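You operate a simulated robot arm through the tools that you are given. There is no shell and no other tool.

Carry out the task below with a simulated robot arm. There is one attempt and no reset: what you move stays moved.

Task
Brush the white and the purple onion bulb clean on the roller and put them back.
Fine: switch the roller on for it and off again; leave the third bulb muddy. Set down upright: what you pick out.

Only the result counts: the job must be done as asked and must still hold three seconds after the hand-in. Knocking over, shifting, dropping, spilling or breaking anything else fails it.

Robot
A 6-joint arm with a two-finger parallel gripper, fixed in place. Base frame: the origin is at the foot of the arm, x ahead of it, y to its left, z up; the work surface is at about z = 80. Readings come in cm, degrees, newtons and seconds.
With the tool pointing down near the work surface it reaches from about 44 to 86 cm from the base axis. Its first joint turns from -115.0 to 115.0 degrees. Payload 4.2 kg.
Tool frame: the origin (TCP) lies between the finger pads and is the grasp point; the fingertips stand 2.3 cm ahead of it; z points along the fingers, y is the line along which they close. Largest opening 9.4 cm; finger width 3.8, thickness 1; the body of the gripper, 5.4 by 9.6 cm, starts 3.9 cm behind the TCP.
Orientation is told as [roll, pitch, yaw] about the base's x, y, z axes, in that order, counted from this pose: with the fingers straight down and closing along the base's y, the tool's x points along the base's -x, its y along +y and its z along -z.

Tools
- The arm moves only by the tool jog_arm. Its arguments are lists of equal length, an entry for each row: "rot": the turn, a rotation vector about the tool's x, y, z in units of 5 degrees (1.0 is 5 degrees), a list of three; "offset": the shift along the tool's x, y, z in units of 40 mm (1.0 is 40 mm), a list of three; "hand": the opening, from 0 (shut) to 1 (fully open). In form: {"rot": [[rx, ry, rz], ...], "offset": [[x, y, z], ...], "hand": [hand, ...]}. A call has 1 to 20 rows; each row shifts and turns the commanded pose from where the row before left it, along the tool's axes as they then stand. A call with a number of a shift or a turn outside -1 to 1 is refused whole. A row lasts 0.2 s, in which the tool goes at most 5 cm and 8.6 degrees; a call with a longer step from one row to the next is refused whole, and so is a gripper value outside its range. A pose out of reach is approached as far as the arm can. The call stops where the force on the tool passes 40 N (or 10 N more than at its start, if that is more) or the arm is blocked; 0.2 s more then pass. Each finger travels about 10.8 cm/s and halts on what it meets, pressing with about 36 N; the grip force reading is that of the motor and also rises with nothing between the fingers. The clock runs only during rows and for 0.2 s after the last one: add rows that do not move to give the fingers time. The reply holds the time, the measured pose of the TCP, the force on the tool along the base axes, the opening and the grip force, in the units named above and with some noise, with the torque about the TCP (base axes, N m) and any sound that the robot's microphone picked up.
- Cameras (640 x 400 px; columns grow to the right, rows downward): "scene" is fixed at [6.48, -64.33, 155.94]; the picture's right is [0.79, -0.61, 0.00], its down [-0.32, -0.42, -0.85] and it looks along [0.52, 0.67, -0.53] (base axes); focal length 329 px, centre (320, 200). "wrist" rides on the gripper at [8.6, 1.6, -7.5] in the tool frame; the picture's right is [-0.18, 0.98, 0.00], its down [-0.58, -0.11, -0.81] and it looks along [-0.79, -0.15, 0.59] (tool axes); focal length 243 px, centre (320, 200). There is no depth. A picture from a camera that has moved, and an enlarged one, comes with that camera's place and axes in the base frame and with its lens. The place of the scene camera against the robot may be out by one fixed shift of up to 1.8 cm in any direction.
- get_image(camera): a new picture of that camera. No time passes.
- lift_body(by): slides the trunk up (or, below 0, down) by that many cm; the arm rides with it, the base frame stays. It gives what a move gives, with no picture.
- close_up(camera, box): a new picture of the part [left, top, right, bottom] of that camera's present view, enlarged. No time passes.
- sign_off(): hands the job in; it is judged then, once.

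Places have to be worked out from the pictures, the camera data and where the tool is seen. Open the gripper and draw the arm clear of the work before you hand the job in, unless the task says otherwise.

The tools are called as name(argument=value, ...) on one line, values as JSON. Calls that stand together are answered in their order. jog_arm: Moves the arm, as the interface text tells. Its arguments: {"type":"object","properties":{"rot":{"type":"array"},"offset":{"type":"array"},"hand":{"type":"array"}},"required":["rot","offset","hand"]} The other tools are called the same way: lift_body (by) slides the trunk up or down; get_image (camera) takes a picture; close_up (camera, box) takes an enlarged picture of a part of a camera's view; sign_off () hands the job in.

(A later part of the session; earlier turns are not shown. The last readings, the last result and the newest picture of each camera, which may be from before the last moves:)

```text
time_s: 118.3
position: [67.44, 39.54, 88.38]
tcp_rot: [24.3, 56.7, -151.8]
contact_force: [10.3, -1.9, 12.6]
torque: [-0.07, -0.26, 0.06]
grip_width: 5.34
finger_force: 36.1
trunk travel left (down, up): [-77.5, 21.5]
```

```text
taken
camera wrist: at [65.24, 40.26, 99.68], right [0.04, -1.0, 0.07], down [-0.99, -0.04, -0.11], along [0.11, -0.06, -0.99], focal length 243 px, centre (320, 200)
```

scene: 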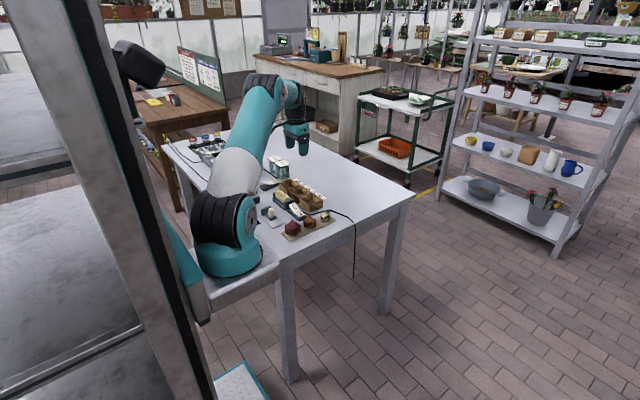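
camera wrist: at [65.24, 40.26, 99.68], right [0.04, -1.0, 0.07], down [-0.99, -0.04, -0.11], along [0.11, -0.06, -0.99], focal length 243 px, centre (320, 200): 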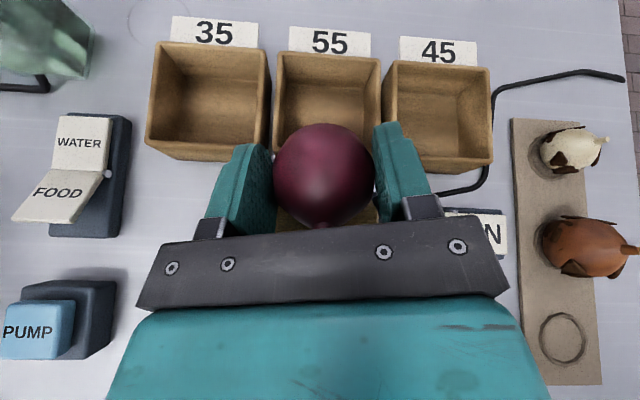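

Remarkably, the mud has vanished even from the top side, so sustained brushing seems to clean the whole bulb. I'll roll back to centre, brush a little longer, then back off and inspect.

jog_arm(rot=[[0, 0, 1], [0, 0, 1], [0, 0, 1], [0, 0, 0], [0, 0, 0], [0, 0, 0], [0, 0, 0], [0, 0, 0], [0, 0, 0], [0, 0, 0], [0, 0, 0]], offset=[[0, 0, 0], [0, 0, 0], [0, 0, 0], [0, 0, 0], [0, 0, 0], [0, 0, 0], [0, 0, 0], [0.3, 0, 0], [0.7, 0, 0], [0.7, 0, 0], [0, 0, 0]], hand=[0, 0, 0, 0, 0, 0, 0, 0, 0, 0, 0])

close_up(camera="wrist", box=[200, 80, 440, 240])

close_up(camera="scene", box=[250, 140, 340, 210])

```text
time_s: 120.7
position: [70.63, 39.46, 94.12]
tcp_rot: [0.4, 59.9, -179.8]
contact_force: [-0.4, -0.5, -0.6]
torque: [-0.01, 0.0, -0.02]
grip_width: 5.33
finger_force: 36.2
trunk travel left (down, up): [-77.5, 21.5]
```

```text
2.50 times, centred on (320, 160) of wrist
camera zoom: at [68.54, 37.99, 105.42], right [-0.09, -0.98, -0.16], down [-0.99, 0.11, -0.1], along [0.12, 0.15, -0.98], focal length 606 px, centre (320, 300)
```

zoom: 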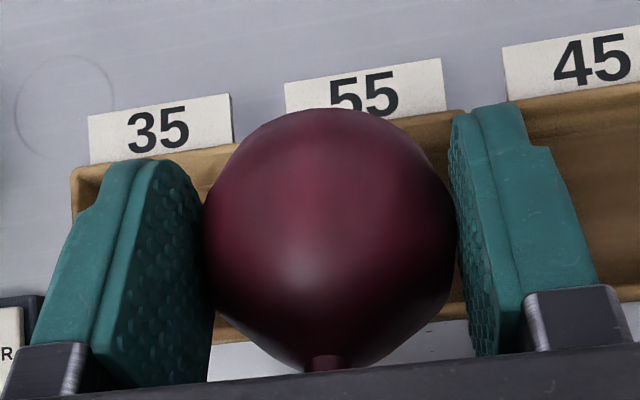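

```text
5.71 times, centred on (295, 175) of scene
camera zoom: at [6.48, -64.33, 155.94], right [0.79, -0.61, 0.0], down [-0.32, -0.42, -0.85], along [0.52, 0.67, -0.53], focal length 1878 px, centre (463, 343)
```

zoom: 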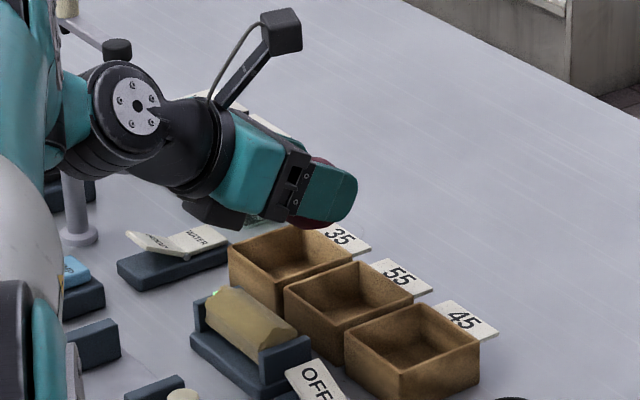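

The visible side is entirely clean. I'll retreat along the same path and untilt.

jog_arm(rot=[[0, 0, 0], [0, 0, 0], [0, 0, 0], [0, 0, 0], [0, -1, 0], [0, -1, 0], [0, -1, 0], [0, -1, 0], [0, -1, 0], [0, -1, 0], [0, -1, 0], [0, -1, 0], [0, -1, 0], [0, -1, 0], [0, -1, 0], [0, -1, 0], [0, 0, 0]], offset=[[-0.081, 0.466, -0.8625], [-0.081, 0.466, -0.8625], [-0.081, 0.466, -0.8625], [-0.081, 0.466, -0.8625], [0, 0, 0], [0, 0, 0], [0, 0, 0], [0, 0, 0], [0, 0, 0], [0, 0, 0], [0, 0, 0], [0, 0, 0], [0, 0, 0], [0, 0, 0], [0, 0, 0], [0, 0, 0], [0, 0, 0]], hand=[0, 0, 0, 0, 0, 0, 0, 0, 0, 0, 0, 0, 0, 0, 0, 0, 0])

jog_arm(rot=[[0, 0, 1], [0, 0, 1], [0, 0, 1], [0, 0, 1], [0, 0, 1], [0, 0, 1], [0, 0, 1], [0, 0, 1], [0, 0, 1], [0, 0, 1], [0, 0, 1], [0, 0, 1], [0, 0, 1], [0, 0, 1], [0, 0, 1], [0, 0, 1], [0, 0, 1], [0, 0, 1], [0, 0, 1], [0, 0, 1]], offset=[[0, 0, 0], [0, 0, 0], [0, 0, 0], [0, 0, 0], [0, 0, 0], [0, 0, 0], [0, 0, 0], [0, 0, 0], [0, 0, 0], [0, 0, 0], [0, 0, 0], [0, 0, 0], [0, 0, 0], [0, 0, 0], [0, 0, 0], [0, 0, 0], [0, 0, 0], [0, 0, 0], [0, 0, 0], [0, 0, 0]], hand=[0, 0, 0, 0, 0, 0, 0, 0, 0, 0, 0, 0, 0, 0, 0, 0, 0, 0, 0, 0])

jog_arm(rot=[[0, 0, 1], [0, 0, 1], [0, 0, 1], [0, 0, 1], [0, 0, 1], [0, 0, 1], [0, 0, 1], [0, 0, 1], [0, 0, 1], [0, 0, 1], [0, 0, 1], [0, 0, 1], [0, 0, 1], [0, 0, 1], [0, 0, 1], [0, 0, 1], [0, 0, 1], [0, 0, 1], [0, 0, 0.2], [0, 0, 0]], offset=[[0, 0, 0], [0, 0, 0], [0, 0, 0], [0, 0, 0], [0, 0, 0], [0, 0, 0], [0, 0, 0], [0, 0, 0], [0, 0, 0], [0, 0, 0], [0, 0, 0], [0, 0, 0], [0, 0, 0], [0, 0, 0], [0, 0, 0], [0, 0, 0], [0, 0, 0], [0, 0, 0], [0, 0, 0], [0, 0, 0]], hand=[0, 0, 0, 0, 0, 0, 0, 0, 0, 0, 0, 0, 0, 0, 0, 0, 0, 0, 0, 0])

get_image(camera="wrist")

close_up(camera="scene", box=[230, 140, 330, 240])

```text
time_s: 124.3
position: [58.1, 32.24, 99.98]
tcp_rot: [0.1, -0.2, 179.9]
contact_force: [-0.6, -0.2, -0.2]
torque: [0.01, -0.03, 0.05]
grip_width: 5.32
finger_force: 36.2
trunk travel left (down, up): [-77.5, 21.5]
```

```text
time_s: 128.5
position: [58.12, 32.21, 99.94]
tcp_rot: [0.0, 0.0, 79.8]
contact_force: [-0.2, 0.4, -1.1]
torque: [0.0, 0.0, 0.01]
grip_width: 5.32
finger_force: 35.4
trunk travel left (down, up): [-77.5, 21.5]
```

```text
time_s: 132.7
position: [58.21, 32.16, 100.02]
tcp_rot: [0.0, 0.0, -11.1]
contact_force: [-0.2, -0.2, -1.5]
torque: [-0.01, -0.03, 0.02]
grip_width: 5.28
finger_force: 36.0
trunk travel left (down, up): [-77.5, 21.5]
```

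```text
taken
camera wrist: at [49.89, 35.51, 107.52], right [0.37, 0.93, 0.0], down [0.55, -0.22, 0.81], along [0.75, -0.3, -0.59], focal length 243 px, centre (320, 200)
```

wrist: 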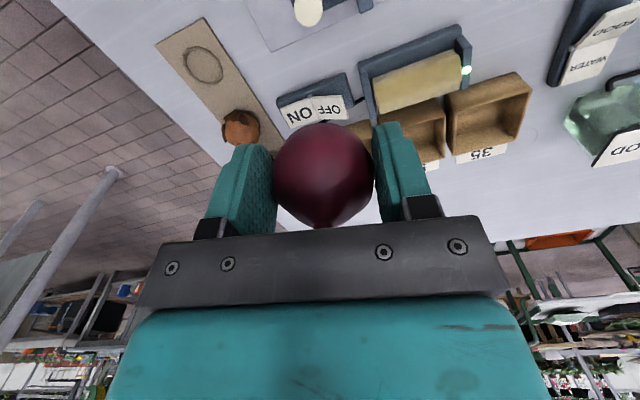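

```text
4.00 times, centred on (280, 190) of scene
camera zoom: at [6.48, -64.33, 155.94], right [0.79, -0.61, 0.0], down [-0.32, -0.42, -0.85], along [0.52, 0.67, -0.53], focal length 1315 px, centre (480, 240)
```

zoom: 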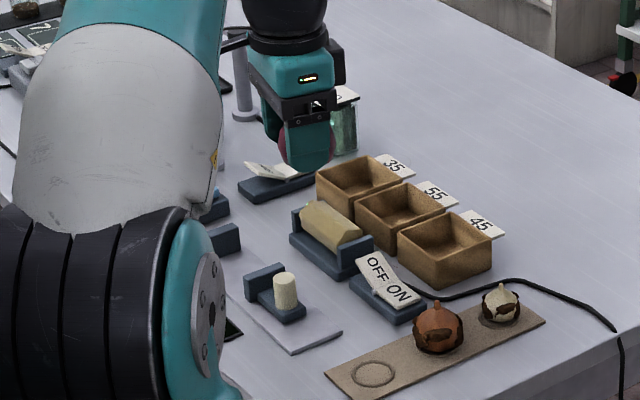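

The bulb looks clean all round as seen so far. The empty socket is at about (56.75, 19.4). I'll carry it back over its socket and check alignment before lowering.

jog_arm(rot=[[0, 0, 0], [0, 0, 0], [0, 0, 0], [0, 0, 0], [0, 0, 0], [0, 0, 0], [0, 0, 0]], offset=[[-0.0175, -0.8, 0.125], [-0.0175, -0.8, 0.125], [-0.0175, -0.8, 0.125], [-0.0175, -0.8, 0.125], [0, 0, 0.9], [0, 0, 0.9], [0, 0, 0]], hand=[0, 0, 0, 0, 0, 0, 0])

get_image(camera="wrist")

close_up(camera="scene", box=[250, 170, 350, 250])

```text
time_s: 134.3
position: [55.84, 19.54, 90.81]
tcp_rot: [-0.1, 0.0, -11.0]
contact_force: [-0.7, -0.1, -0.6]
torque: [0.01, 0.02, 0.02]
grip_width: 5.31
finger_force: 35.9
trunk travel left (down, up): [-77.5, 21.5]
```

```text
taken
camera wrist: at [47.67, 22.85, 98.26], right [0.37, 0.93, 0.0], down [0.55, -0.22, 0.81], along [0.75, -0.3, -0.59], focal length 243 px, centre (320, 200)
```

wrist: 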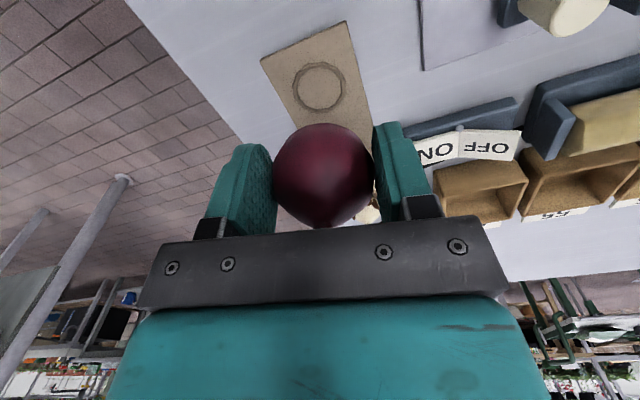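

```text
5.00 times, centred on (300, 210) of scene
camera zoom: at [6.48, -64.33, 155.94], right [0.79, -0.61, 0.0], down [-0.32, -0.42, -0.85], along [0.52, 0.67, -0.53], focal length 1643 px, centre (420, 150)
```

zoom: 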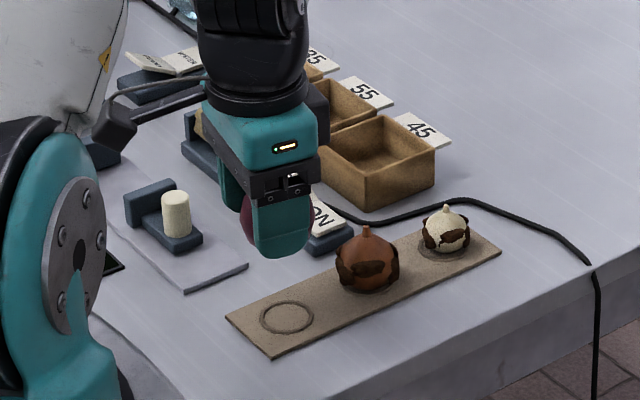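

Alignment looks right. I'll lower it into the socket with fine final steps.

jog_arm(rot=[[0, 0, 0], [0, 0, 0], [0, 0, 0], [0, 0, 0], [0, 0, 0]], offset=[[-0.042, 0, 0.8], [0, 0, 0.6], [0, 0, 0.15], [0, 0, 0.1], [0, 0, 0]], hand=[0, 0, 0, 0, 0])

jog_arm(rot=[[0, 0, 0], [0, 0, 0]], offset=[[0, 0, 0.04], [0, 0, 0]], hand=[0, 0])

```text
time_s: 135.5
position: [56.11, 19.5, 84.27]
tcp_rot: [-0.1, 0.1, -11.1]
contact_force: [0.0, -0.5, -0.7]
torque: [-0.03, 0.01, 0.0]
grip_width: 5.31
finger_force: 36.4
trunk travel left (down, up): [-77.5, 21.5]
```

```text
time_s: 136.1
position: [56.11, 19.51, 84.01]
tcp_rot: [-0.1, 0.0, -11.1]
contact_force: [0.6, 0.0, -1.1]
torque: [0.03, 0.03, 0.0]
grip_width: 5.33
finger_force: 36.1
trunk travel left (down, up): [-77.5, 21.5]
```

Still no contact; the grasp height was 83.94. I'll go down in 1 mm steps.

jog_arm(rot=[[0, 0, 0], [0, 0, 0]], offset=[[0, 0, 0.025], [0, 0, 0]], hand=[0, 0])

close_up(camera="scene", box=[260, 190, 340, 250])

```text
time_s: 136.7
position: [56.09, 19.56, 84.16]
tcp_rot: [-0.1, 0.0, -11.1]
contact_force: [-0.2, -0.2, 4.2]
torque: [-0.11, 0.0, -0.02]
grip_width: 5.32
finger_force: 36.5
trunk travel left (down, up): [-77.5, 21.5]
```

```text
6.67 times, centred on (300, 220) of scene
camera zoom: at [6.48, -64.33, 155.94], right [0.79, -0.61, 0.0], down [-0.32, -0.42, -0.85], along [0.52, 0.67, -0.53], focal length 2191 px, centre (453, 67)
```

zoom: 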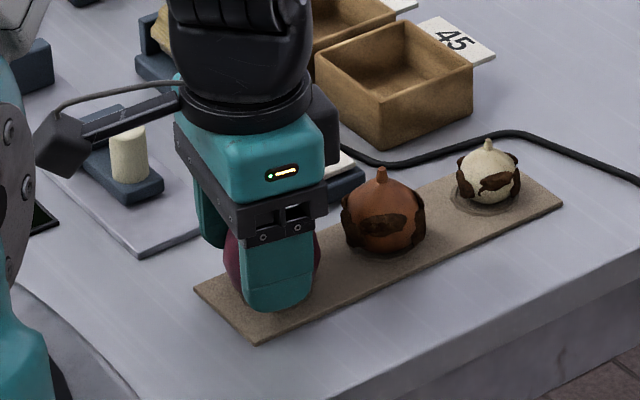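

It has seated with about 4 N upward force. I'll open the fingers and look.

jog_arm(rot=[[0, 0, 0], [0, 0, 0], [0, 0, 0], [0, 0, 0]], offset=[[0, 0, 0], [0, 0, 0], [0, 0, 0], [0, 0, 0]], hand=[0.6, 0.7, 0.8, 0.8])

get_image(camera="wrist")

```text
time_s: 137.7
position: [56.12, 19.58, 84.0]
tcp_rot: [0.0, 0.0, -11.0]
contact_force: [0.3, -0.1, -0.4]
torque: [0.01, 0.05, 0.02]
grip_width: 7.53
finger_force: 0.0
trunk travel left (down, up): [-77.5, 21.5]
```

```text
taken
camera wrist: at [47.86, 22.86, 91.45], right [0.37, 0.93, 0.0], down [0.55, -0.22, 0.81], along [0.75, -0.3, -0.59], focal length 243 px, centre (320, 200)
```

wrist: 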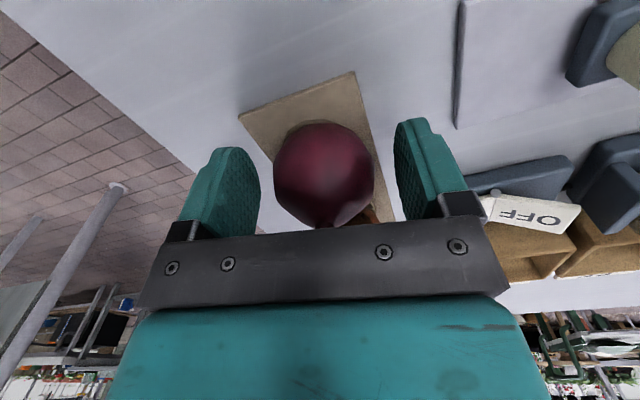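

The bulb stands upright in its socket. I'll lift straight up and look at it from both cameras.

jog_arm(rot=[[0, 0, 0], [0, 0, 0], [0, 0, 0], [0, 0, 0], [0, 0, 0]], offset=[[0, 0, -0.4], [0, 0, -0.8], [0, 0, -0.9], [0, 0, -0.9], [0, 0, 0]], hand=[0.8, 0.8, 0.8, 0.8, 0.8])

close_up(camera="wrist", box=[230, 0, 430, 160])

close_up(camera="scene", box=[260, 190, 340, 250])

```text
time_s: 138.9
position: [56.18, 19.49, 95.8]
tcp_rot: [-0.1, 0.0, -11.1]
contact_force: [0.1, 0.0, -0.8]
torque: [0.02, -0.01, 0.03]
grip_width: 7.55
finger_force: 0.1
trunk travel left (down, up): [-77.5, 21.5]
```

```text
2.50 times, centred on (330, 80) of wrist
camera zoom: at [47.88, 22.8, 103.46], right [0.37, 0.93, 0.0], down [0.55, -0.22, 0.81], along [0.75, -0.3, -0.59], focal length 606 px, centre (295, 500)
```

zoom: 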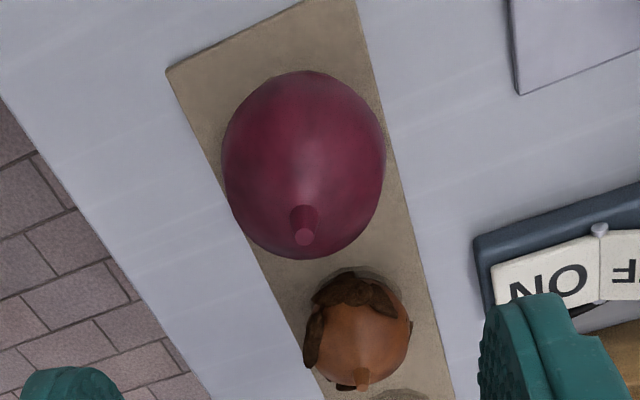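

```text
6.67 times, centred on (300, 220) of scene
camera zoom: at [6.48, -64.33, 155.94], right [0.79, -0.61, 0.0], down [-0.32, -0.42, -0.85], along [0.52, 0.67, -0.53], focal length 2191 px, centre (453, 67)
```

zoom: 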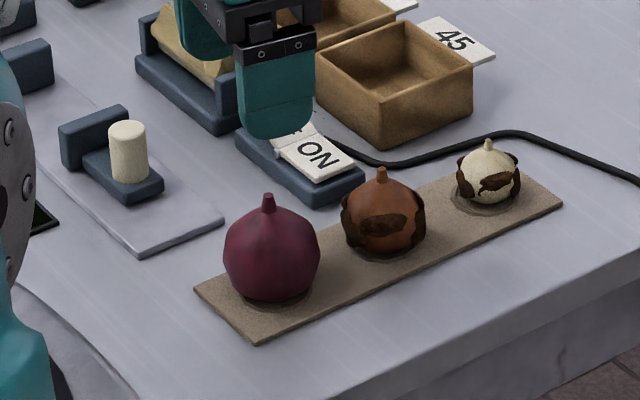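

The purple bulb is completely clean and upright in its socket. Next is the white bulb at about (71.8, 19.3): I'll turn to yaw 0, move above it and look.

jog_arm(rot=[[0, 0, -1], [0, 0, -1], [0, 0, -0.22], [0, 0, 0], [0, 0, 0], [0, 0, 0], [0, 0, 0], [0, 0, 0]], offset=[[0, 0, 0], [0, 0, 0], [0, 0, 0], [-0.9, 0, 0], [-0.9, 0, 0], [-0.9, 0, 0], [-0.9, -0.05, 0], [0, 0, 0]], hand=[0.6, 0.6, 0.6, 0.6, 0.6, 0.6, 0.6, 0.6])

get_image(camera="wrist")

close_up(camera="wrist", box=[240, 20, 400, 140])

```text
time_s: 140.7
position: [70.49, 19.19, 96.05]
tcp_rot: [0.0, -0.1, 0.0]
contact_force: [0.5, 0.3, 0.3]
torque: [-0.03, -0.03, 0.0]
grip_width: 5.66
finger_force: 0.1
trunk travel left (down, up): [-77.5, 21.5]
```

```text
taken
camera wrist: at [61.8, 21.04, 103.45], right [0.18, 0.98, 0.0], down [0.58, -0.11, 0.81], along [0.79, -0.15, -0.59], focal length 243 px, centre (320, 200)
```

wrist: 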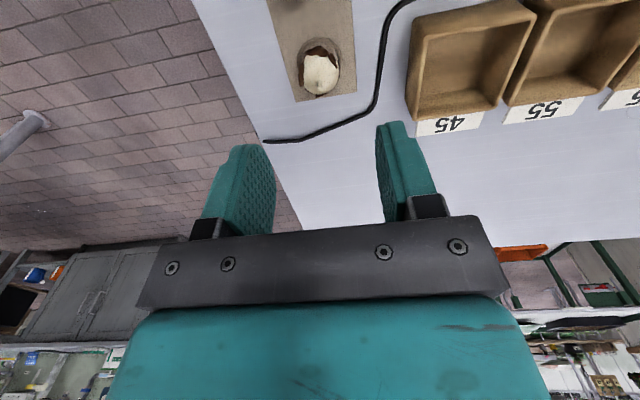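

```text
3.33 times, centred on (320, 80) of wrist
camera zoom: at [61.8, 21.04, 103.45], right [0.18, 0.98, 0.0], down [0.58, -0.11, 0.81], along [0.79, -0.15, -0.59], focal length 809 px, centre (320, 600)
```

zoom: 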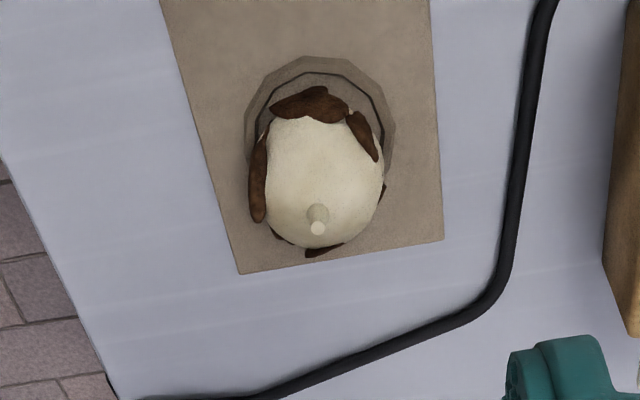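

The white bulb is at about (72.05, 19.1). I'll grip it 1.1 cm off-centre so that its +x side sticks out past the finger edges; descending now.

jog_arm(rot=[[0, 0, 0], [0, 0, 0], [0, 0, 0], [0, 0, 0], [0, 0, 0], [0, 0, 0]], offset=[[-0.115, -0.02, 0.9], [0, 0, 0.9], [0, 0, 0.6], [0, 0, 0.4], [0, 0, 0.15], [0, 0, 0]], hand=[0.6, 0.6, 0.6, 0.6, 0.6, 0.6])

get_image(camera="wrist")

close_up(camera="scene", box=[270, 170, 350, 240])

```text
time_s: 142.1
position: [70.94, 19.19, 84.09]
tcp_rot: [-0.1, 0.0, 0.1]
contact_force: [0.1, -0.3, -0.8]
torque: [0.03, -0.03, 0.02]
grip_width: 5.64
finger_force: 0.1
trunk travel left (down, up): [-77.5, 21.5]
```

```text
taken
camera wrist: at [62.23, 20.92, 91.58], right [0.18, 0.98, 0.0], down [0.58, -0.11, 0.81], along [0.79, -0.15, -0.59], focal length 243 px, centre (320, 200)
```

wrist: 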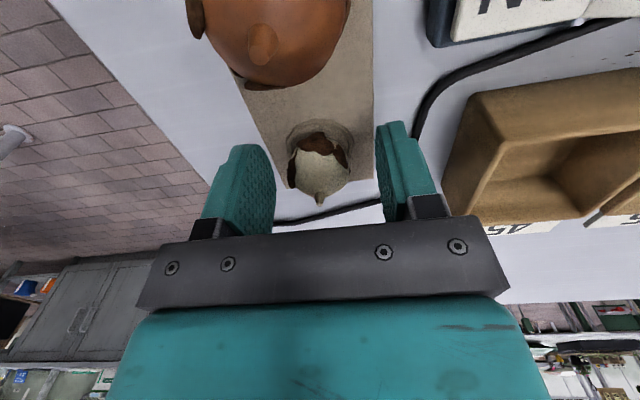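

```text
5.71 times, centred on (310, 205) of scene
camera zoom: at [6.48, -64.33, 155.94], right [0.79, -0.61, 0.0], down [-0.32, -0.42, -0.85], along [0.52, 0.67, -0.53], focal length 1878 px, centre (377, 171)
```

zoom: 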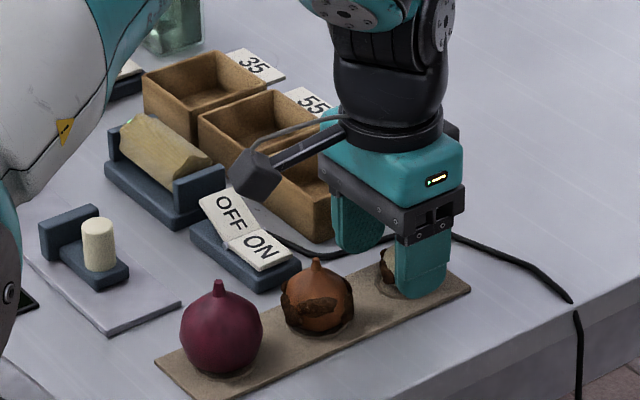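

The bulb is centred but sits low, with its equator near z≈82. I'll lower the fingertips a little further in careful steps.

jog_arm(rot=[[0, 0, 0], [0, 0, 0], [0, 0, 0], [0, 0, 0]], offset=[[0, 0, 0.07], [0, 0, 0.05], [0, 0, 0.05], [0, 0, 0]], hand=[0.6, 0.6, 0.6, 0.6])

close_up(camera="wrist", box=[200, 90, 440, 240])

close_up(camera="scene", box=[300, 190, 350, 225])

```text
time_s: 143.1
position: [71.0, 19.2, 83.52]
tcp_rot: [0.0, 0.1, 0.1]
contact_force: [1.2, -0.6, 0.5]
torque: [0.0, 0.01, 0.04]
grip_width: 5.61
finger_force: 0.1
trunk travel left (down, up): [-77.5, 21.5]
```

```text
2.67 times, centred on (320, 165) of wrist
camera zoom: at [62.26, 20.95, 91.0], right [0.18, 0.98, 0.0], down [0.58, -0.11, 0.81], along [0.79, -0.15, -0.59], focal length 647 px, centre (320, 293)
```

zoom: 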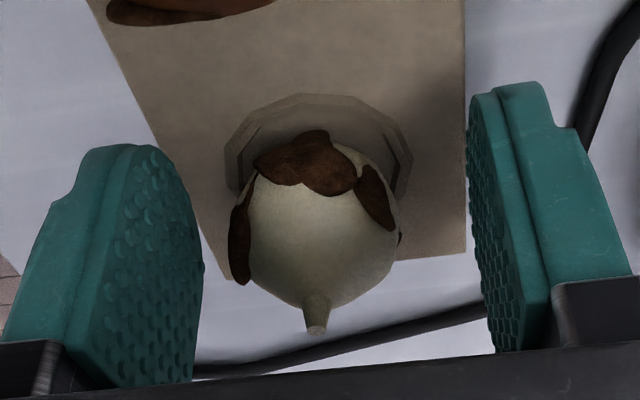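

```text
11.43 times, centred on (325, 208) of scene
camera zoom: at [6.48, -64.33, 155.94], right [0.79, -0.61, 0.0], down [-0.32, -0.42, -0.85], along [0.52, 0.67, -0.53], focal length 3756 px, centre (263, 114)
```

zoom: 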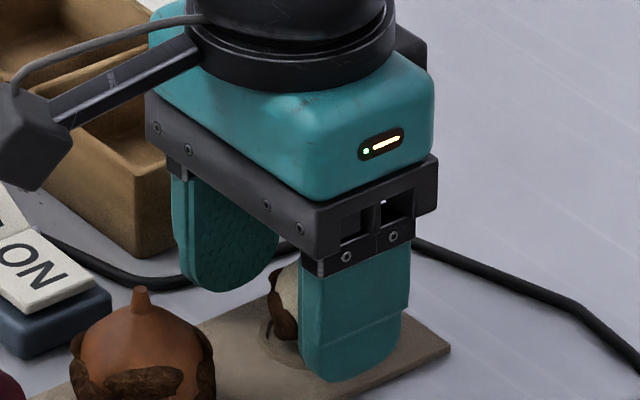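

No board contact yet. I'll go 2 mm lower, then close.

jog_arm(rot=[[0, 0, 0], [0, 0, 0]], offset=[[0, 0, 0.05], [0, 0, 0]], hand=[0.6, 0.6])

jog_arm(rot=[[0, 0, 0], [0, 0, 0], [0, 0, 0], [0, 0, 0]], offset=[[0, 0, 0], [0, 0, 0], [0, 0, 0], [0, 0, 0]], hand=[0.45, 0.35, 0, 0])

get_image(camera="wrist")

```text
time_s: 143.7
position: [71.05, 19.17, 83.35]
tcp_rot: [-0.1, 0.0, 0.0]
contact_force: [-0.3, 0.0, -0.5]
torque: [-0.03, 0.02, 0.01]
grip_width: 5.64
finger_force: 0.0
trunk travel left (down, up): [-77.5, 21.5]
```

```text
time_s: 144.7
position: [70.96, 19.07, 83.33]
tcp_rot: [-0.1, -0.1, 0.0]
contact_force: [0.7, 0.5, 0.3]
torque: [0.01, -0.03, -0.04]
grip_width: 3.06
finger_force: 35.9
trunk travel left (down, up): [-77.5, 21.5]
```

```text
taken
camera wrist: at [62.25, 20.93, 90.8], right [0.18, 0.98, 0.0], down [0.58, -0.11, 0.81], along [0.79, -0.15, -0.59], focal length 243 px, centre (320, 200)
```

wrist: 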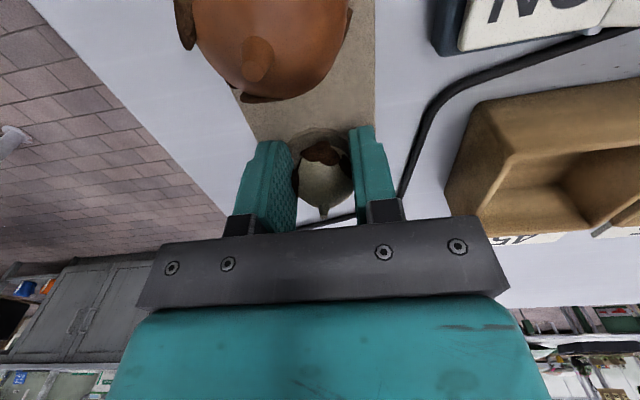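

The white bulb is gripped at 3.06 cm. I'll lift it and carry it to the turning point.

jog_arm(rot=[[0, 0, 0], [0, 0, 0], [0, 0, 0], [0, 0, 0], [0, 0, 0], [0, 0, 0], [0, 0, 0], [0, 0, 0], [0, 0, 0], [0, 0, 0], [0, 0, 0]], offset=[[0, 0, -0.3], [0, 0, -0.7], [0, 0, -0.9], [0, 0, -0.9], [0, 0, -0.7], [0.65, 0.645, -0.135], [0.65, 0.645, -0.135], [0.65, 0.645, -0.135], [0.65, 0.645, -0.135], [0.65, 0.645, -0.135], [0, 0, 0]], hand=[0, 0, 0, 0, 0, 0, 0, 0, 0, 0, 0])

get_image(camera="wrist")

```text
time_s: 147.1
position: [57.97, 32.1, 99.92]
tcp_rot: [-0.1, -0.1, 0.0]
contact_force: [-0.2, 0.3, 0.0]
torque: [-0.02, -0.02, -0.01]
grip_width: 3.1
finger_force: 35.9
trunk travel left (down, up): [-77.5, 21.5]
```

```text
taken
camera wrist: at [49.26, 33.84, 107.41], right [0.18, 0.98, 0.0], down [0.58, -0.11, 0.81], along [0.79, -0.15, -0.59], focal length 243 px, centre (320, 200)
```

wrist: 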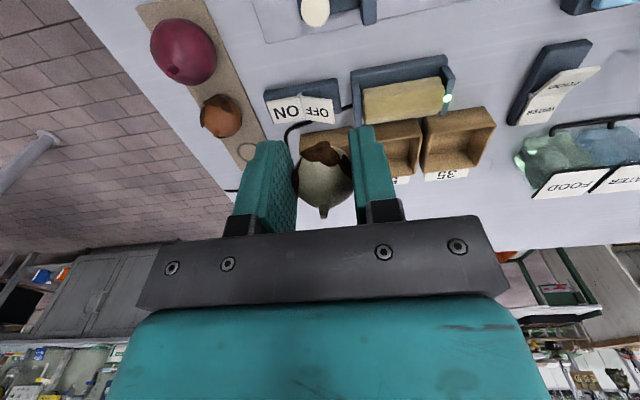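

The bulb is held securely and upright. I'll turn to yaw 180° and tilt 60° as before.

jog_arm(rot=[[0, 0, -1], [0, 0, -1], [0, 0, -1], [0, 0, -1], [0, 0, -1], [0, 0, -1], [0, 0, -1], [0, 0, -1], [0, 0, -1], [0, 0, -1], [0, 0, -1], [0, 0, -1], [0, 0, -1], [0, 0, -1], [0, 0, -1], [0, 0, -1], [0, 0, -1], [0, 0, -1]], offset=[[0, 0, 0], [0, 0, 0], [0, 0, 0], [0, 0, 0], [0, 0, 0], [0, 0, 0], [0, 0, 0], [0, 0, 0], [0, 0, 0], [0, 0, 0], [0, 0, 0], [0, 0, 0], [0, 0, 0], [0, 0, 0], [0, 0, 0], [0, 0, 0], [0, 0, 0], [0, 0, 0]], hand=[0, 0, 0, 0, 0, 0, 0, 0, 0, 0, 0, 0, 0, 0, 0, 0, 0, 0])

jog_arm(rot=[[0, 0, -1], [0, 0, -1], [0, 0, -1], [0, 0, -1], [0, 0, -1], [0, 0, -1], [0, 0, -1], [0, 0, -1], [0, 0, -1], [0, 0, -1], [0, 0, -1], [0, 0, -1], [0, 0, -1], [0, 0, -1], [0, 0, -1], [0, 0, -1], [0, 0, -1], [0, 0, -1], [0, 0, 0]], offset=[[0, 0, 0], [0, 0, 0], [0, 0, 0], [0, 0, 0], [0, 0, 0], [0, 0, 0], [0, 0, 0], [0, 0, 0], [0, 0, 0], [0, 0, 0], [0, 0, 0], [0, 0, 0], [0, 0, 0], [0, 0, 0], [0, 0, 0], [0, 0, 0], [0, 0, 0], [0, 0, 0], [0, 0, 0]], hand=[0, 0, 0, 0, 0, 0, 0, 0, 0, 0, 0, 0, 0, 0, 0, 0, 0, 0, 0])

jog_arm(rot=[[0, 1, 0], [0, 1, 0], [0, 1, 0], [0, 1, 0], [0, 1, 0], [0, 1, 0], [0, 1, 0], [0, 1, 0], [0, 1, 0], [0, 1, 0], [0, 1, 0], [0, 1, 0], [0, 0, 0]], offset=[[0, 0, 0], [0, 0, 0], [0, 0, 0], [0, 0, 0], [0, 0, 0], [0, 0, 0], [0, 0, 0], [0, 0, 0], [0, 0, 0], [0, 0, 0], [0, 0, 0], [0, 0, 0], [0, 0, 0]], hand=[0, 0, 0, 0, 0, 0, 0, 0, 0, 0, 0, 0, 0])

close_up(camera="wrist", box=[200, 90, 440, 240])

```text
time_s: 150.9
position: [58.02, 32.0, 99.99]
tcp_rot: [0.1, 0.1, 90.2]
contact_force: [0.0, -0.2, 0.0]
torque: [0.03, -0.02, 0.0]
grip_width: 3.09
finger_force: 35.6
trunk travel left (down, up): [-77.5, 21.5]
```

```text
time_s: 154.9
position: [57.9, 32.11, 99.94]
tcp_rot: [0.1, -0.1, -179.9]
contact_force: [-0.9, 0.6, 0.1]
torque: [0.01, 0.0, -0.01]
grip_width: 3.07
finger_force: 36.2
trunk travel left (down, up): [-77.5, 21.5]
```

```text
time_s: 157.7
position: [57.89, 32.11, 100.11]
tcp_rot: [0.2, 60.2, -179.9]
contact_force: [-0.8, -0.9, -0.7]
torque: [-0.01, -0.01, 0.0]
grip_width: 3.07
finger_force: 36.0
trunk travel left (down, up): [-77.5, 21.5]
```

```text
2.67 times, centred on (320, 165) of wrist
camera zoom: at [55.76, 30.62, 111.24], right [-0.09, -0.98, -0.16], down [-0.99, 0.11, -0.1], along [0.12, 0.15, -0.98], focal length 647 px, centre (320, 293)
```

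zoom: 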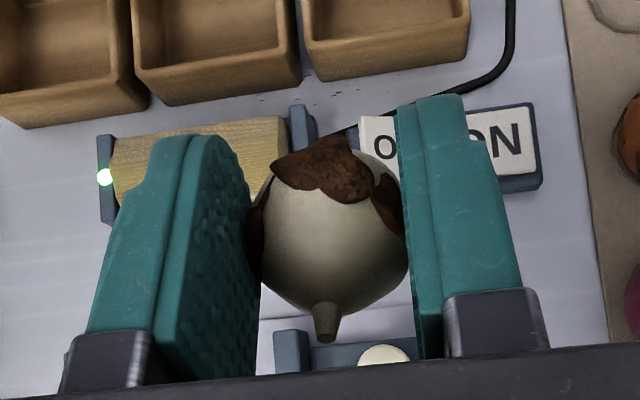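

The white bulb is tilted out with its mud visible. I'll move to the standoff over the roller, on the contact normal for this smaller bulb.

jog_arm(rot=[[0, 0, 0], [0, 0, 0], [0, 0, 0], [0, 0, 0], [0, 0, 0]], offset=[[-0.006, -0.469, 0.844], [-0.006, -0.469, 0.844], [-0.006, -0.469, 0.844], [-0.006, -0.469, 0.844], [0, 0, 0]], hand=[0, 0, 0, 0, 0])

jog_arm(rot=[[0, 0, 0], [0, 0, 0], [0, 0, 0], [0, 0, 0]], offset=[[-0.7, 0, 0], [-0.5, 0, 0], [-0.1, 0, 0], [0, 0, 0]], hand=[0, 0, 0, 0])

get_image(camera="wrist")

close_up(camera="scene", box=[250, 150, 340, 220])

```text
time_s: 158.9
position: [69.58, 39.63, 93.11]
tcp_rot: [0.3, 60.1, -179.8]
contact_force: [-0.1, -0.3, -0.4]
torque: [0.01, -0.02, -0.02]
grip_width: 3.08
finger_force: 35.5
trunk travel left (down, up): [-77.5, 21.5]
```

```text
time_s: 159.9
position: [66.93, 39.61, 88.57]
tcp_rot: [0.1, 60.0, -179.9]
contact_force: [-0.1, -0.4, -0.8]
torque: [-0.01, -0.01, 0.02]
grip_width: 3.08
finger_force: 35.9
trunk travel left (down, up): [-77.5, 21.5]
```

```text
taken
camera wrist: at [64.81, 38.11, 99.92], right [-0.09, -0.98, -0.16], down [-0.99, 0.11, -0.1], along [0.12, 0.15, -0.98], focal length 243 px, centre (320, 200)
```

wrist: 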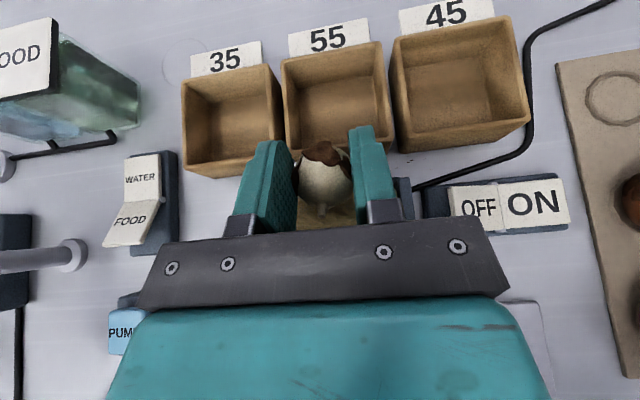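

```text
5.71 times, centred on (295, 185) of scene
camera zoom: at [6.48, -64.33, 155.94], right [0.79, -0.61, 0.0], down [-0.32, -0.42, -0.85], along [0.52, 0.67, -0.53], focal length 1878 px, centre (463, 286)
```

zoom: 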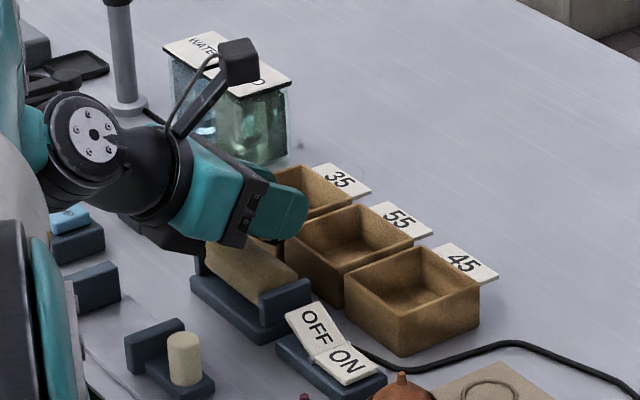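

No contact yet, with about 6 mm left to the nominal touch. I'll step in by 2 mm at a time.

jog_arm(rot=[[0, 0, 0], [0, 0, 0], [0, 0, 0], [0, 0, 0]], offset=[[-0.05, 0, 0], [-0.05, 0, 0], [-0.04, 0, 0], [0, 0, 0]], hand=[0, 0, 0, 0])

jog_arm(rot=[[0, 0, 0], [0, 0, 0]], offset=[[-0.04, 0, 0], [0, 0, 0]], hand=[0, 0])

```text
time_s: 160.9
position: [66.64, 39.62, 88.17]
tcp_rot: [0.1, 60.0, -179.9]
contact_force: [0.3, -0.1, -1.0]
torque: [0.0, 0.01, 0.0]
grip_width: 3.05
finger_force: 35.9
trunk travel left (down, up): [-77.5, 21.5]
```

```text
time_s: 161.5
position: [66.65, 39.71, 88.11]
tcp_rot: [0.1, 60.0, -179.8]
contact_force: [0.6, -0.8, 0.6]
torque: [0.0, 0.0, 0.02]
grip_width: 3.06
finger_force: 36.6
trunk travel left (down, up): [-77.5, 21.5]
```

Barely touching, if at all. I'll continue with small steps.

jog_arm(rot=[[0, 0, 0], [0, 0, 0]], offset=[[-0.04, 0, 0], [0, 0, 0]], hand=[0, 0])

jog_arm(rot=[[0, 0, 0], [0, 0, 0]], offset=[[-0.03, 0, 0], [0, 0, 0]], hand=[0, 0])

```text
time_s: 162.1
position: [66.74, 39.59, 87.97]
tcp_rot: [0.0, 60.1, 179.9]
contact_force: [5.6, 0.8, 6.2]
torque: [0.05, -0.19, 0.0]
grip_width: 3.08
finger_force: 35.9
trunk travel left (down, up): [-77.5, 21.5]
```

```text
time_s: 162.7
position: [66.59, 39.62, 87.97]
tcp_rot: [-0.1, 60.2, 179.8]
contact_force: [9.5, 0.4, 13.4]
torque: [0.09, -0.28, 0.03]
grip_width: 3.08
finger_force: 35.8
trunk travel left (down, up): [-77.5, 21.5]
```

Solid contact at about 16 N. I'll ease off slightly and hold, with a gentle ±10° roll.

jog_arm(rot=[[0, 0, 0], [0, 0, 0], [0, 0, 0], [0, 0, 0], [0, 0, 0], [0, 0, 0], [0, 0, 1], [0, 0, 1], [0, 0, 0], [0, 0, -1], [0, 0, -1], [0, 0, -1], [0, 0, -1], [0, 0, 0], [0, 0, 1], [0, 0, 1], [0, 0, 0], [0, 0, 0], [0, 0, 0], [0, 0, 0]], offset=[[0.02, 0, 0], [0, 0, 0], [0, 0, 0], [0, 0, 0], [0, 0, 0], [0, 0, 0], [0, 0, 0], [0, 0, 0], [0, 0, 0], [0, 0, 0], [0, 0, 0], [0, 0, 0], [0, 0, 0], [0, 0, 0], [0, 0, 0], [0, 0, 0], [0, 0, 0], [0, 0, 0], [0, 0, 0], [0, 0, 0]], hand=[0, 0, 0, 0, 0, 0, 0, 0, 0, 0, 0, 0, 0, 0, 0, 0, 0, 0, 0, 0])

close_up(camera="wrist", box=[200, 90, 440, 240])

```text
time_s: 166.9
position: [66.58, 39.52, 87.91]
tcp_rot: [0.0, 60.0, -180.0]
contact_force: [13.5, 0.4, 15.3]
torque: [0.04, -0.44, 0.02]
grip_width: 3.19
finger_force: 35.9
trunk travel left (down, up): [-77.5, 21.5]
```

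```text
2.67 times, centred on (320, 165) of wrist
camera zoom: at [64.37, 38.06, 99.12], right [-0.09, -0.98, -0.16], down [-0.99, 0.11, -0.1], along [0.12, 0.15, -0.98], focal length 647 px, centre (320, 293)
```

zoom: 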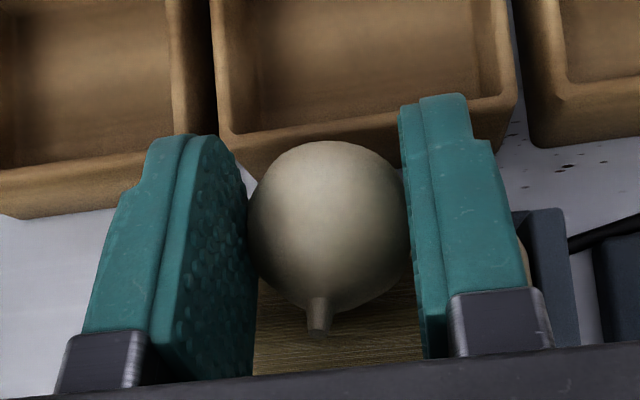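

The white bulb is clean. It shifted slightly in the grip (width 3.19 now), so I'll back off and inspect.

jog_arm(rot=[[0, 0, 0], [0, 0, 0], [0, 0, 0], [0, 0, 0]], offset=[[0.3, 0, 0], [0.6, 0, 0], [0.65, 0, 0], [0, 0, 0]], hand=[0, 0, 0, 0])

close_up(camera="wrist", box=[200, 90, 440, 240])

close_up(camera="scene", box=[270, 150, 330, 200])

```text
time_s: 167.9
position: [69.59, 39.48, 93.15]
tcp_rot: [0.3, 59.9, -179.8]
contact_force: [0.1, -0.2, 0.3]
torque: [-0.02, 0.0, 0.0]
grip_width: 3.16
finger_force: 36.1
trunk travel left (down, up): [-77.5, 21.5]
```

```text
2.67 times, centred on (320, 165) of wrist
camera zoom: at [67.42, 38.06, 104.38], right [-0.09, -0.98, -0.16], down [-0.99, 0.11, -0.1], along [0.11, 0.15, -0.98], focal length 647 px, centre (320, 293)
```

zoom: 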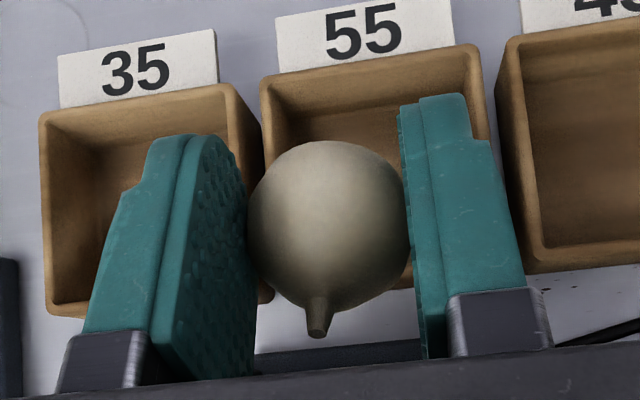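

```text
8.00 times, centred on (300, 175) of scene
camera zoom: at [6.48, -64.33, 155.94], right [0.79, -0.61, 0.0], down [-0.32, -0.42, -0.85], along [0.52, 0.67, -0.53], focal length 2629 px, centre (480, 400)
```

zoom: 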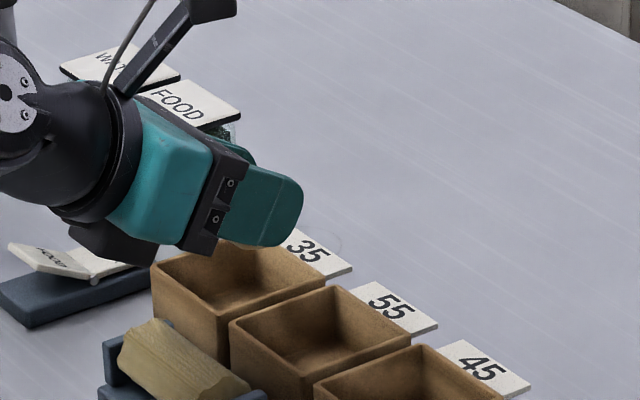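

The slip is only about 2 mm and the bulb still points straight along the hand. I'll retreat, untilt and turn back to yaw 0.

jog_arm(rot=[[0, 0, 0], [0, 0, 0], [0, 0, 0], [0, 0, 0], [0, -1, 0], [0, -1, 0], [0, -1, 0], [0, -1, 0], [0, -1, 0], [0, -1, 0], [0, -1, 0], [0, -1, 0], [0, -1, 0], [0, -1, 0], [0, -1, 0], [0, -1, 0], [0, 0, 0]], offset=[[0.008, 0.4625, -0.842], [0.008, 0.4625, -0.842], [0.008, 0.4625, -0.842], [0.008, 0.4625, -0.842], [0, 0, 0], [0, 0, 0], [0, 0, 0], [0, 0, 0], [0, 0, 0], [0, 0, 0], [0, 0, 0], [0, 0, 0], [0, 0, 0], [0, 0, 0], [0, 0, 0], [0, 0, 0], [0, 0, 0]], hand=[0, 0, 0, 0, 0, 0, 0, 0, 0, 0, 0, 0, 0, 0, 0, 0, 0])

jog_arm(rot=[[0, 0, 1], [0, 0, 1], [0, 0, 1], [0, 0, 1], [0, 0, 1], [0, 0, 1], [0, 0, 1], [0, 0, 1], [0, 0, 1], [0, 0, 1], [0, 0, 1], [0, 0, 1], [0, 0, 1], [0, 0, 1], [0, 0, 1], [0, 0, 1], [0, 0, 1], [0, 0, 1], [0, 0, 0]], offset=[[0, 0, 0], [0, 0, 0], [0, 0, 0], [0, 0, 0], [0, 0, 0], [0, 0, 0], [0, 0, 0], [0, 0, 0], [0, 0, 0], [0, 0, 0], [0, 0, 0], [0, 0, 0], [0, 0, 0], [0, 0, 0], [0, 0, 0], [0, 0, 0], [0, 0, 0], [0, 0, 0], [0, 0, 0]], hand=[0, 0, 0, 0, 0, 0, 0, 0, 0, 0, 0, 0, 0, 0, 0, 0, 0, 0, 0])

close_up(camera="scene", box=[260, 140, 320, 190])

jog_arm(rot=[[0, 0, 1], [0, 0, 1], [0, 0, 1], [0, 0, 1], [0, 0, 1], [0, 0, 1], [0, 0, 1], [0, 0, 1], [0, 0, 1], [0, 0, 1], [0, 0, 1], [0, 0, 1], [0, 0, 1], [0, 0, 1], [0, 0, 1], [0, 0, 1], [0, 0, 1], [0, 0, 1], [0, 0, 0]], offset=[[0, 0, 0], [0, 0, 0], [0, 0, 0], [0, 0, 0], [0, 0, 0], [0, 0, 0], [0, 0, 0], [0, 0, 0], [0, 0, 0], [0, 0, 0], [0, 0, 0], [0, 0, 0], [0, 0, 0], [0, 0, 0], [0, 0, 0], [0, 0, 0], [0, 0, 0], [0, 0, 0], [0, 0, 0]], hand=[0, 0, 0, 0, 0, 0, 0, 0, 0, 0, 0, 0, 0, 0, 0, 0, 0, 0, 0])

get_image(camera="wrist")

```text
time_s: 171.5
position: [58.07, 32.37, 100.11]
tcp_rot: [0.1, 0.0, -180.0]
contact_force: [-0.6, 1.1, 0.1]
torque: [0.0, 0.01, 0.0]
grip_width: 3.15
finger_force: 36.5
trunk travel left (down, up): [-77.5, 21.5]
```

```text
time_s: 175.5
position: [58.06, 32.18, 100.02]
tcp_rot: [0.0, 0.2, 89.8]
contact_force: [0.2, -1.0, -1.0]
torque: [-0.03, -0.02, 0.01]
grip_width: 3.18
finger_force: 36.1
trunk travel left (down, up): [-77.5, 21.5]
```

```text
8.00 times, centred on (290, 165) of scene
camera zoom: at [6.48, -64.33, 155.94], right [0.79, -0.61, 0.0], down [-0.32, -0.42, -0.85], along [0.52, 0.67, -0.53], focal length 2629 px, centre (560, 480)
```

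zoom: 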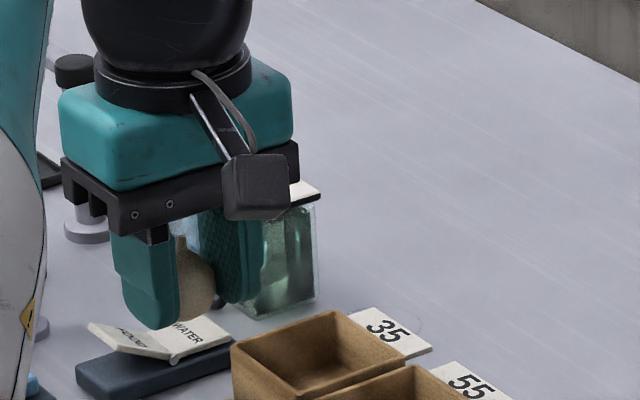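

```text
time_s: 179.5
position: [58.01, 32.25, 100.07]
tcp_rot: [-0.1, 0.0, -0.1]
contact_force: [-0.5, 0.5, 0.2]
torque: [-0.05, 0.03, 0.0]
grip_width: 3.14
finger_force: 35.6
trunk travel left (down, up): [-77.5, 21.5]
```

```text
taken
camera wrist: at [49.37, 33.96, 107.55], right [0.19, 0.98, 0.0], down [0.58, -0.11, 0.81], along [0.79, -0.15, -0.59], focal length 243 px, centre (320, 200)
```

wrist: 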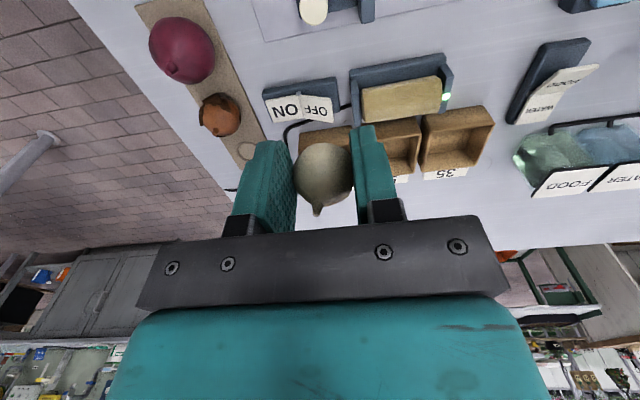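

I'll zoom in to check how upright the bulb sits in the fingers.

close_up(camera="wrist", box=[260, 120, 400, 230])

close_up(camera="scene", box=[255, 135, 315, 185])

```text
3.64 times, centred on (330, 175) of wrist
camera zoom: at [49.37, 33.96, 107.55], right [0.19, 0.98, 0.0], down [0.58, -0.11, 0.81], along [0.79, -0.15, -0.59], focal length 882 px, centre (284, 291)
```

zoom: 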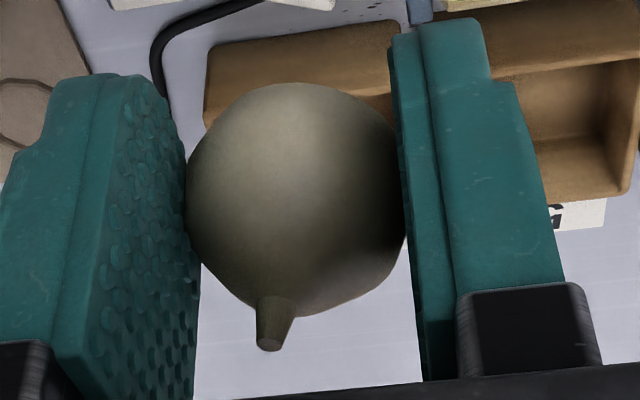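

```text
8.00 times, centred on (285, 160) of scene
camera zoom: at [6.48, -64.33, 155.94], right [0.79, -0.61, 0.0], down [-0.32, -0.42, -0.85], along [0.52, 0.67, -0.53], focal length 2629 px, centre (600, 520)
```

zoom: 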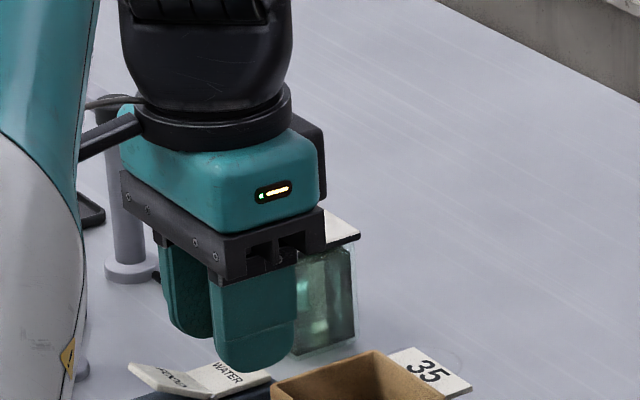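

The bulb leans about 8–10° sideways in the grip, with its stem toward image left. I'll carry it above its socket and then roll the hand about 8° so the bulb itself is vertical.

jog_arm(rot=[[0, 0, 0], [0, 0, 0], [0, 0, 0], [0, 0, 0], [0, 0, 0], [1, 0, 0], [0.6, 0, 0], [0, 0, 0]], offset=[[-0.657, -0.652, 0.25], [-0.657, -0.652, 0.25], [-0.657, -0.652, 0.25], [-0.657, -0.652, 0.25], [-0.657, -0.652, 0.25], [0, 0, 0], [0, 0, 0], [0, 0, 0]], hand=[0, 0, 0, 0, 0, 0, 0, 0])

get_image(camera="wrist")

close_up(camera="scene", box=[290, 160, 350, 210])

```text
time_s: 181.3
position: [71.12, 19.15, 95.2]
tcp_rot: [-8.2, 0.0, -0.1]
contact_force: [0.7, -0.2, 0.1]
torque: [0.02, -0.01, -0.05]
grip_width: 3.15
finger_force: 36.1
trunk travel left (down, up): [-77.5, 21.5]
```

```text
taken
camera wrist: at [62.46, 21.9, 102.35], right [0.18, 0.97, -0.14], down [0.58, 0.01, 0.81], along [0.79, -0.23, -0.56], focal length 243 px, centre (320, 200)
```

wrist: 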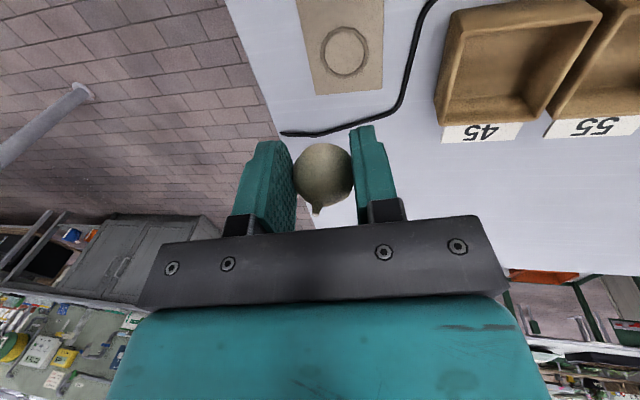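

```text
8.00 times, centred on (320, 185) of scene
camera zoom: at [6.48, -64.33, 155.94], right [0.79, -0.61, 0.0], down [-0.32, -0.42, -0.85], along [0.52, 0.67, -0.53], focal length 2629 px, centre (320, 320)
```

zoom: 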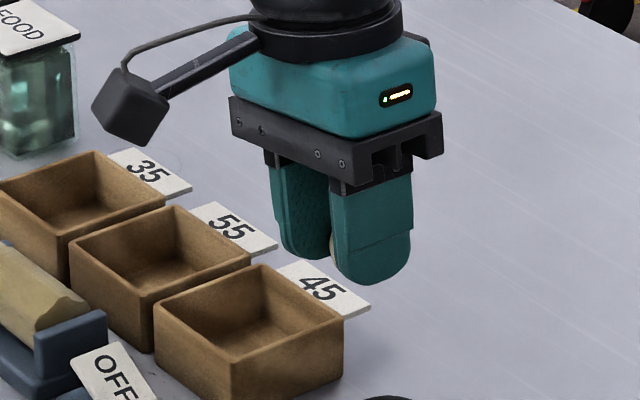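

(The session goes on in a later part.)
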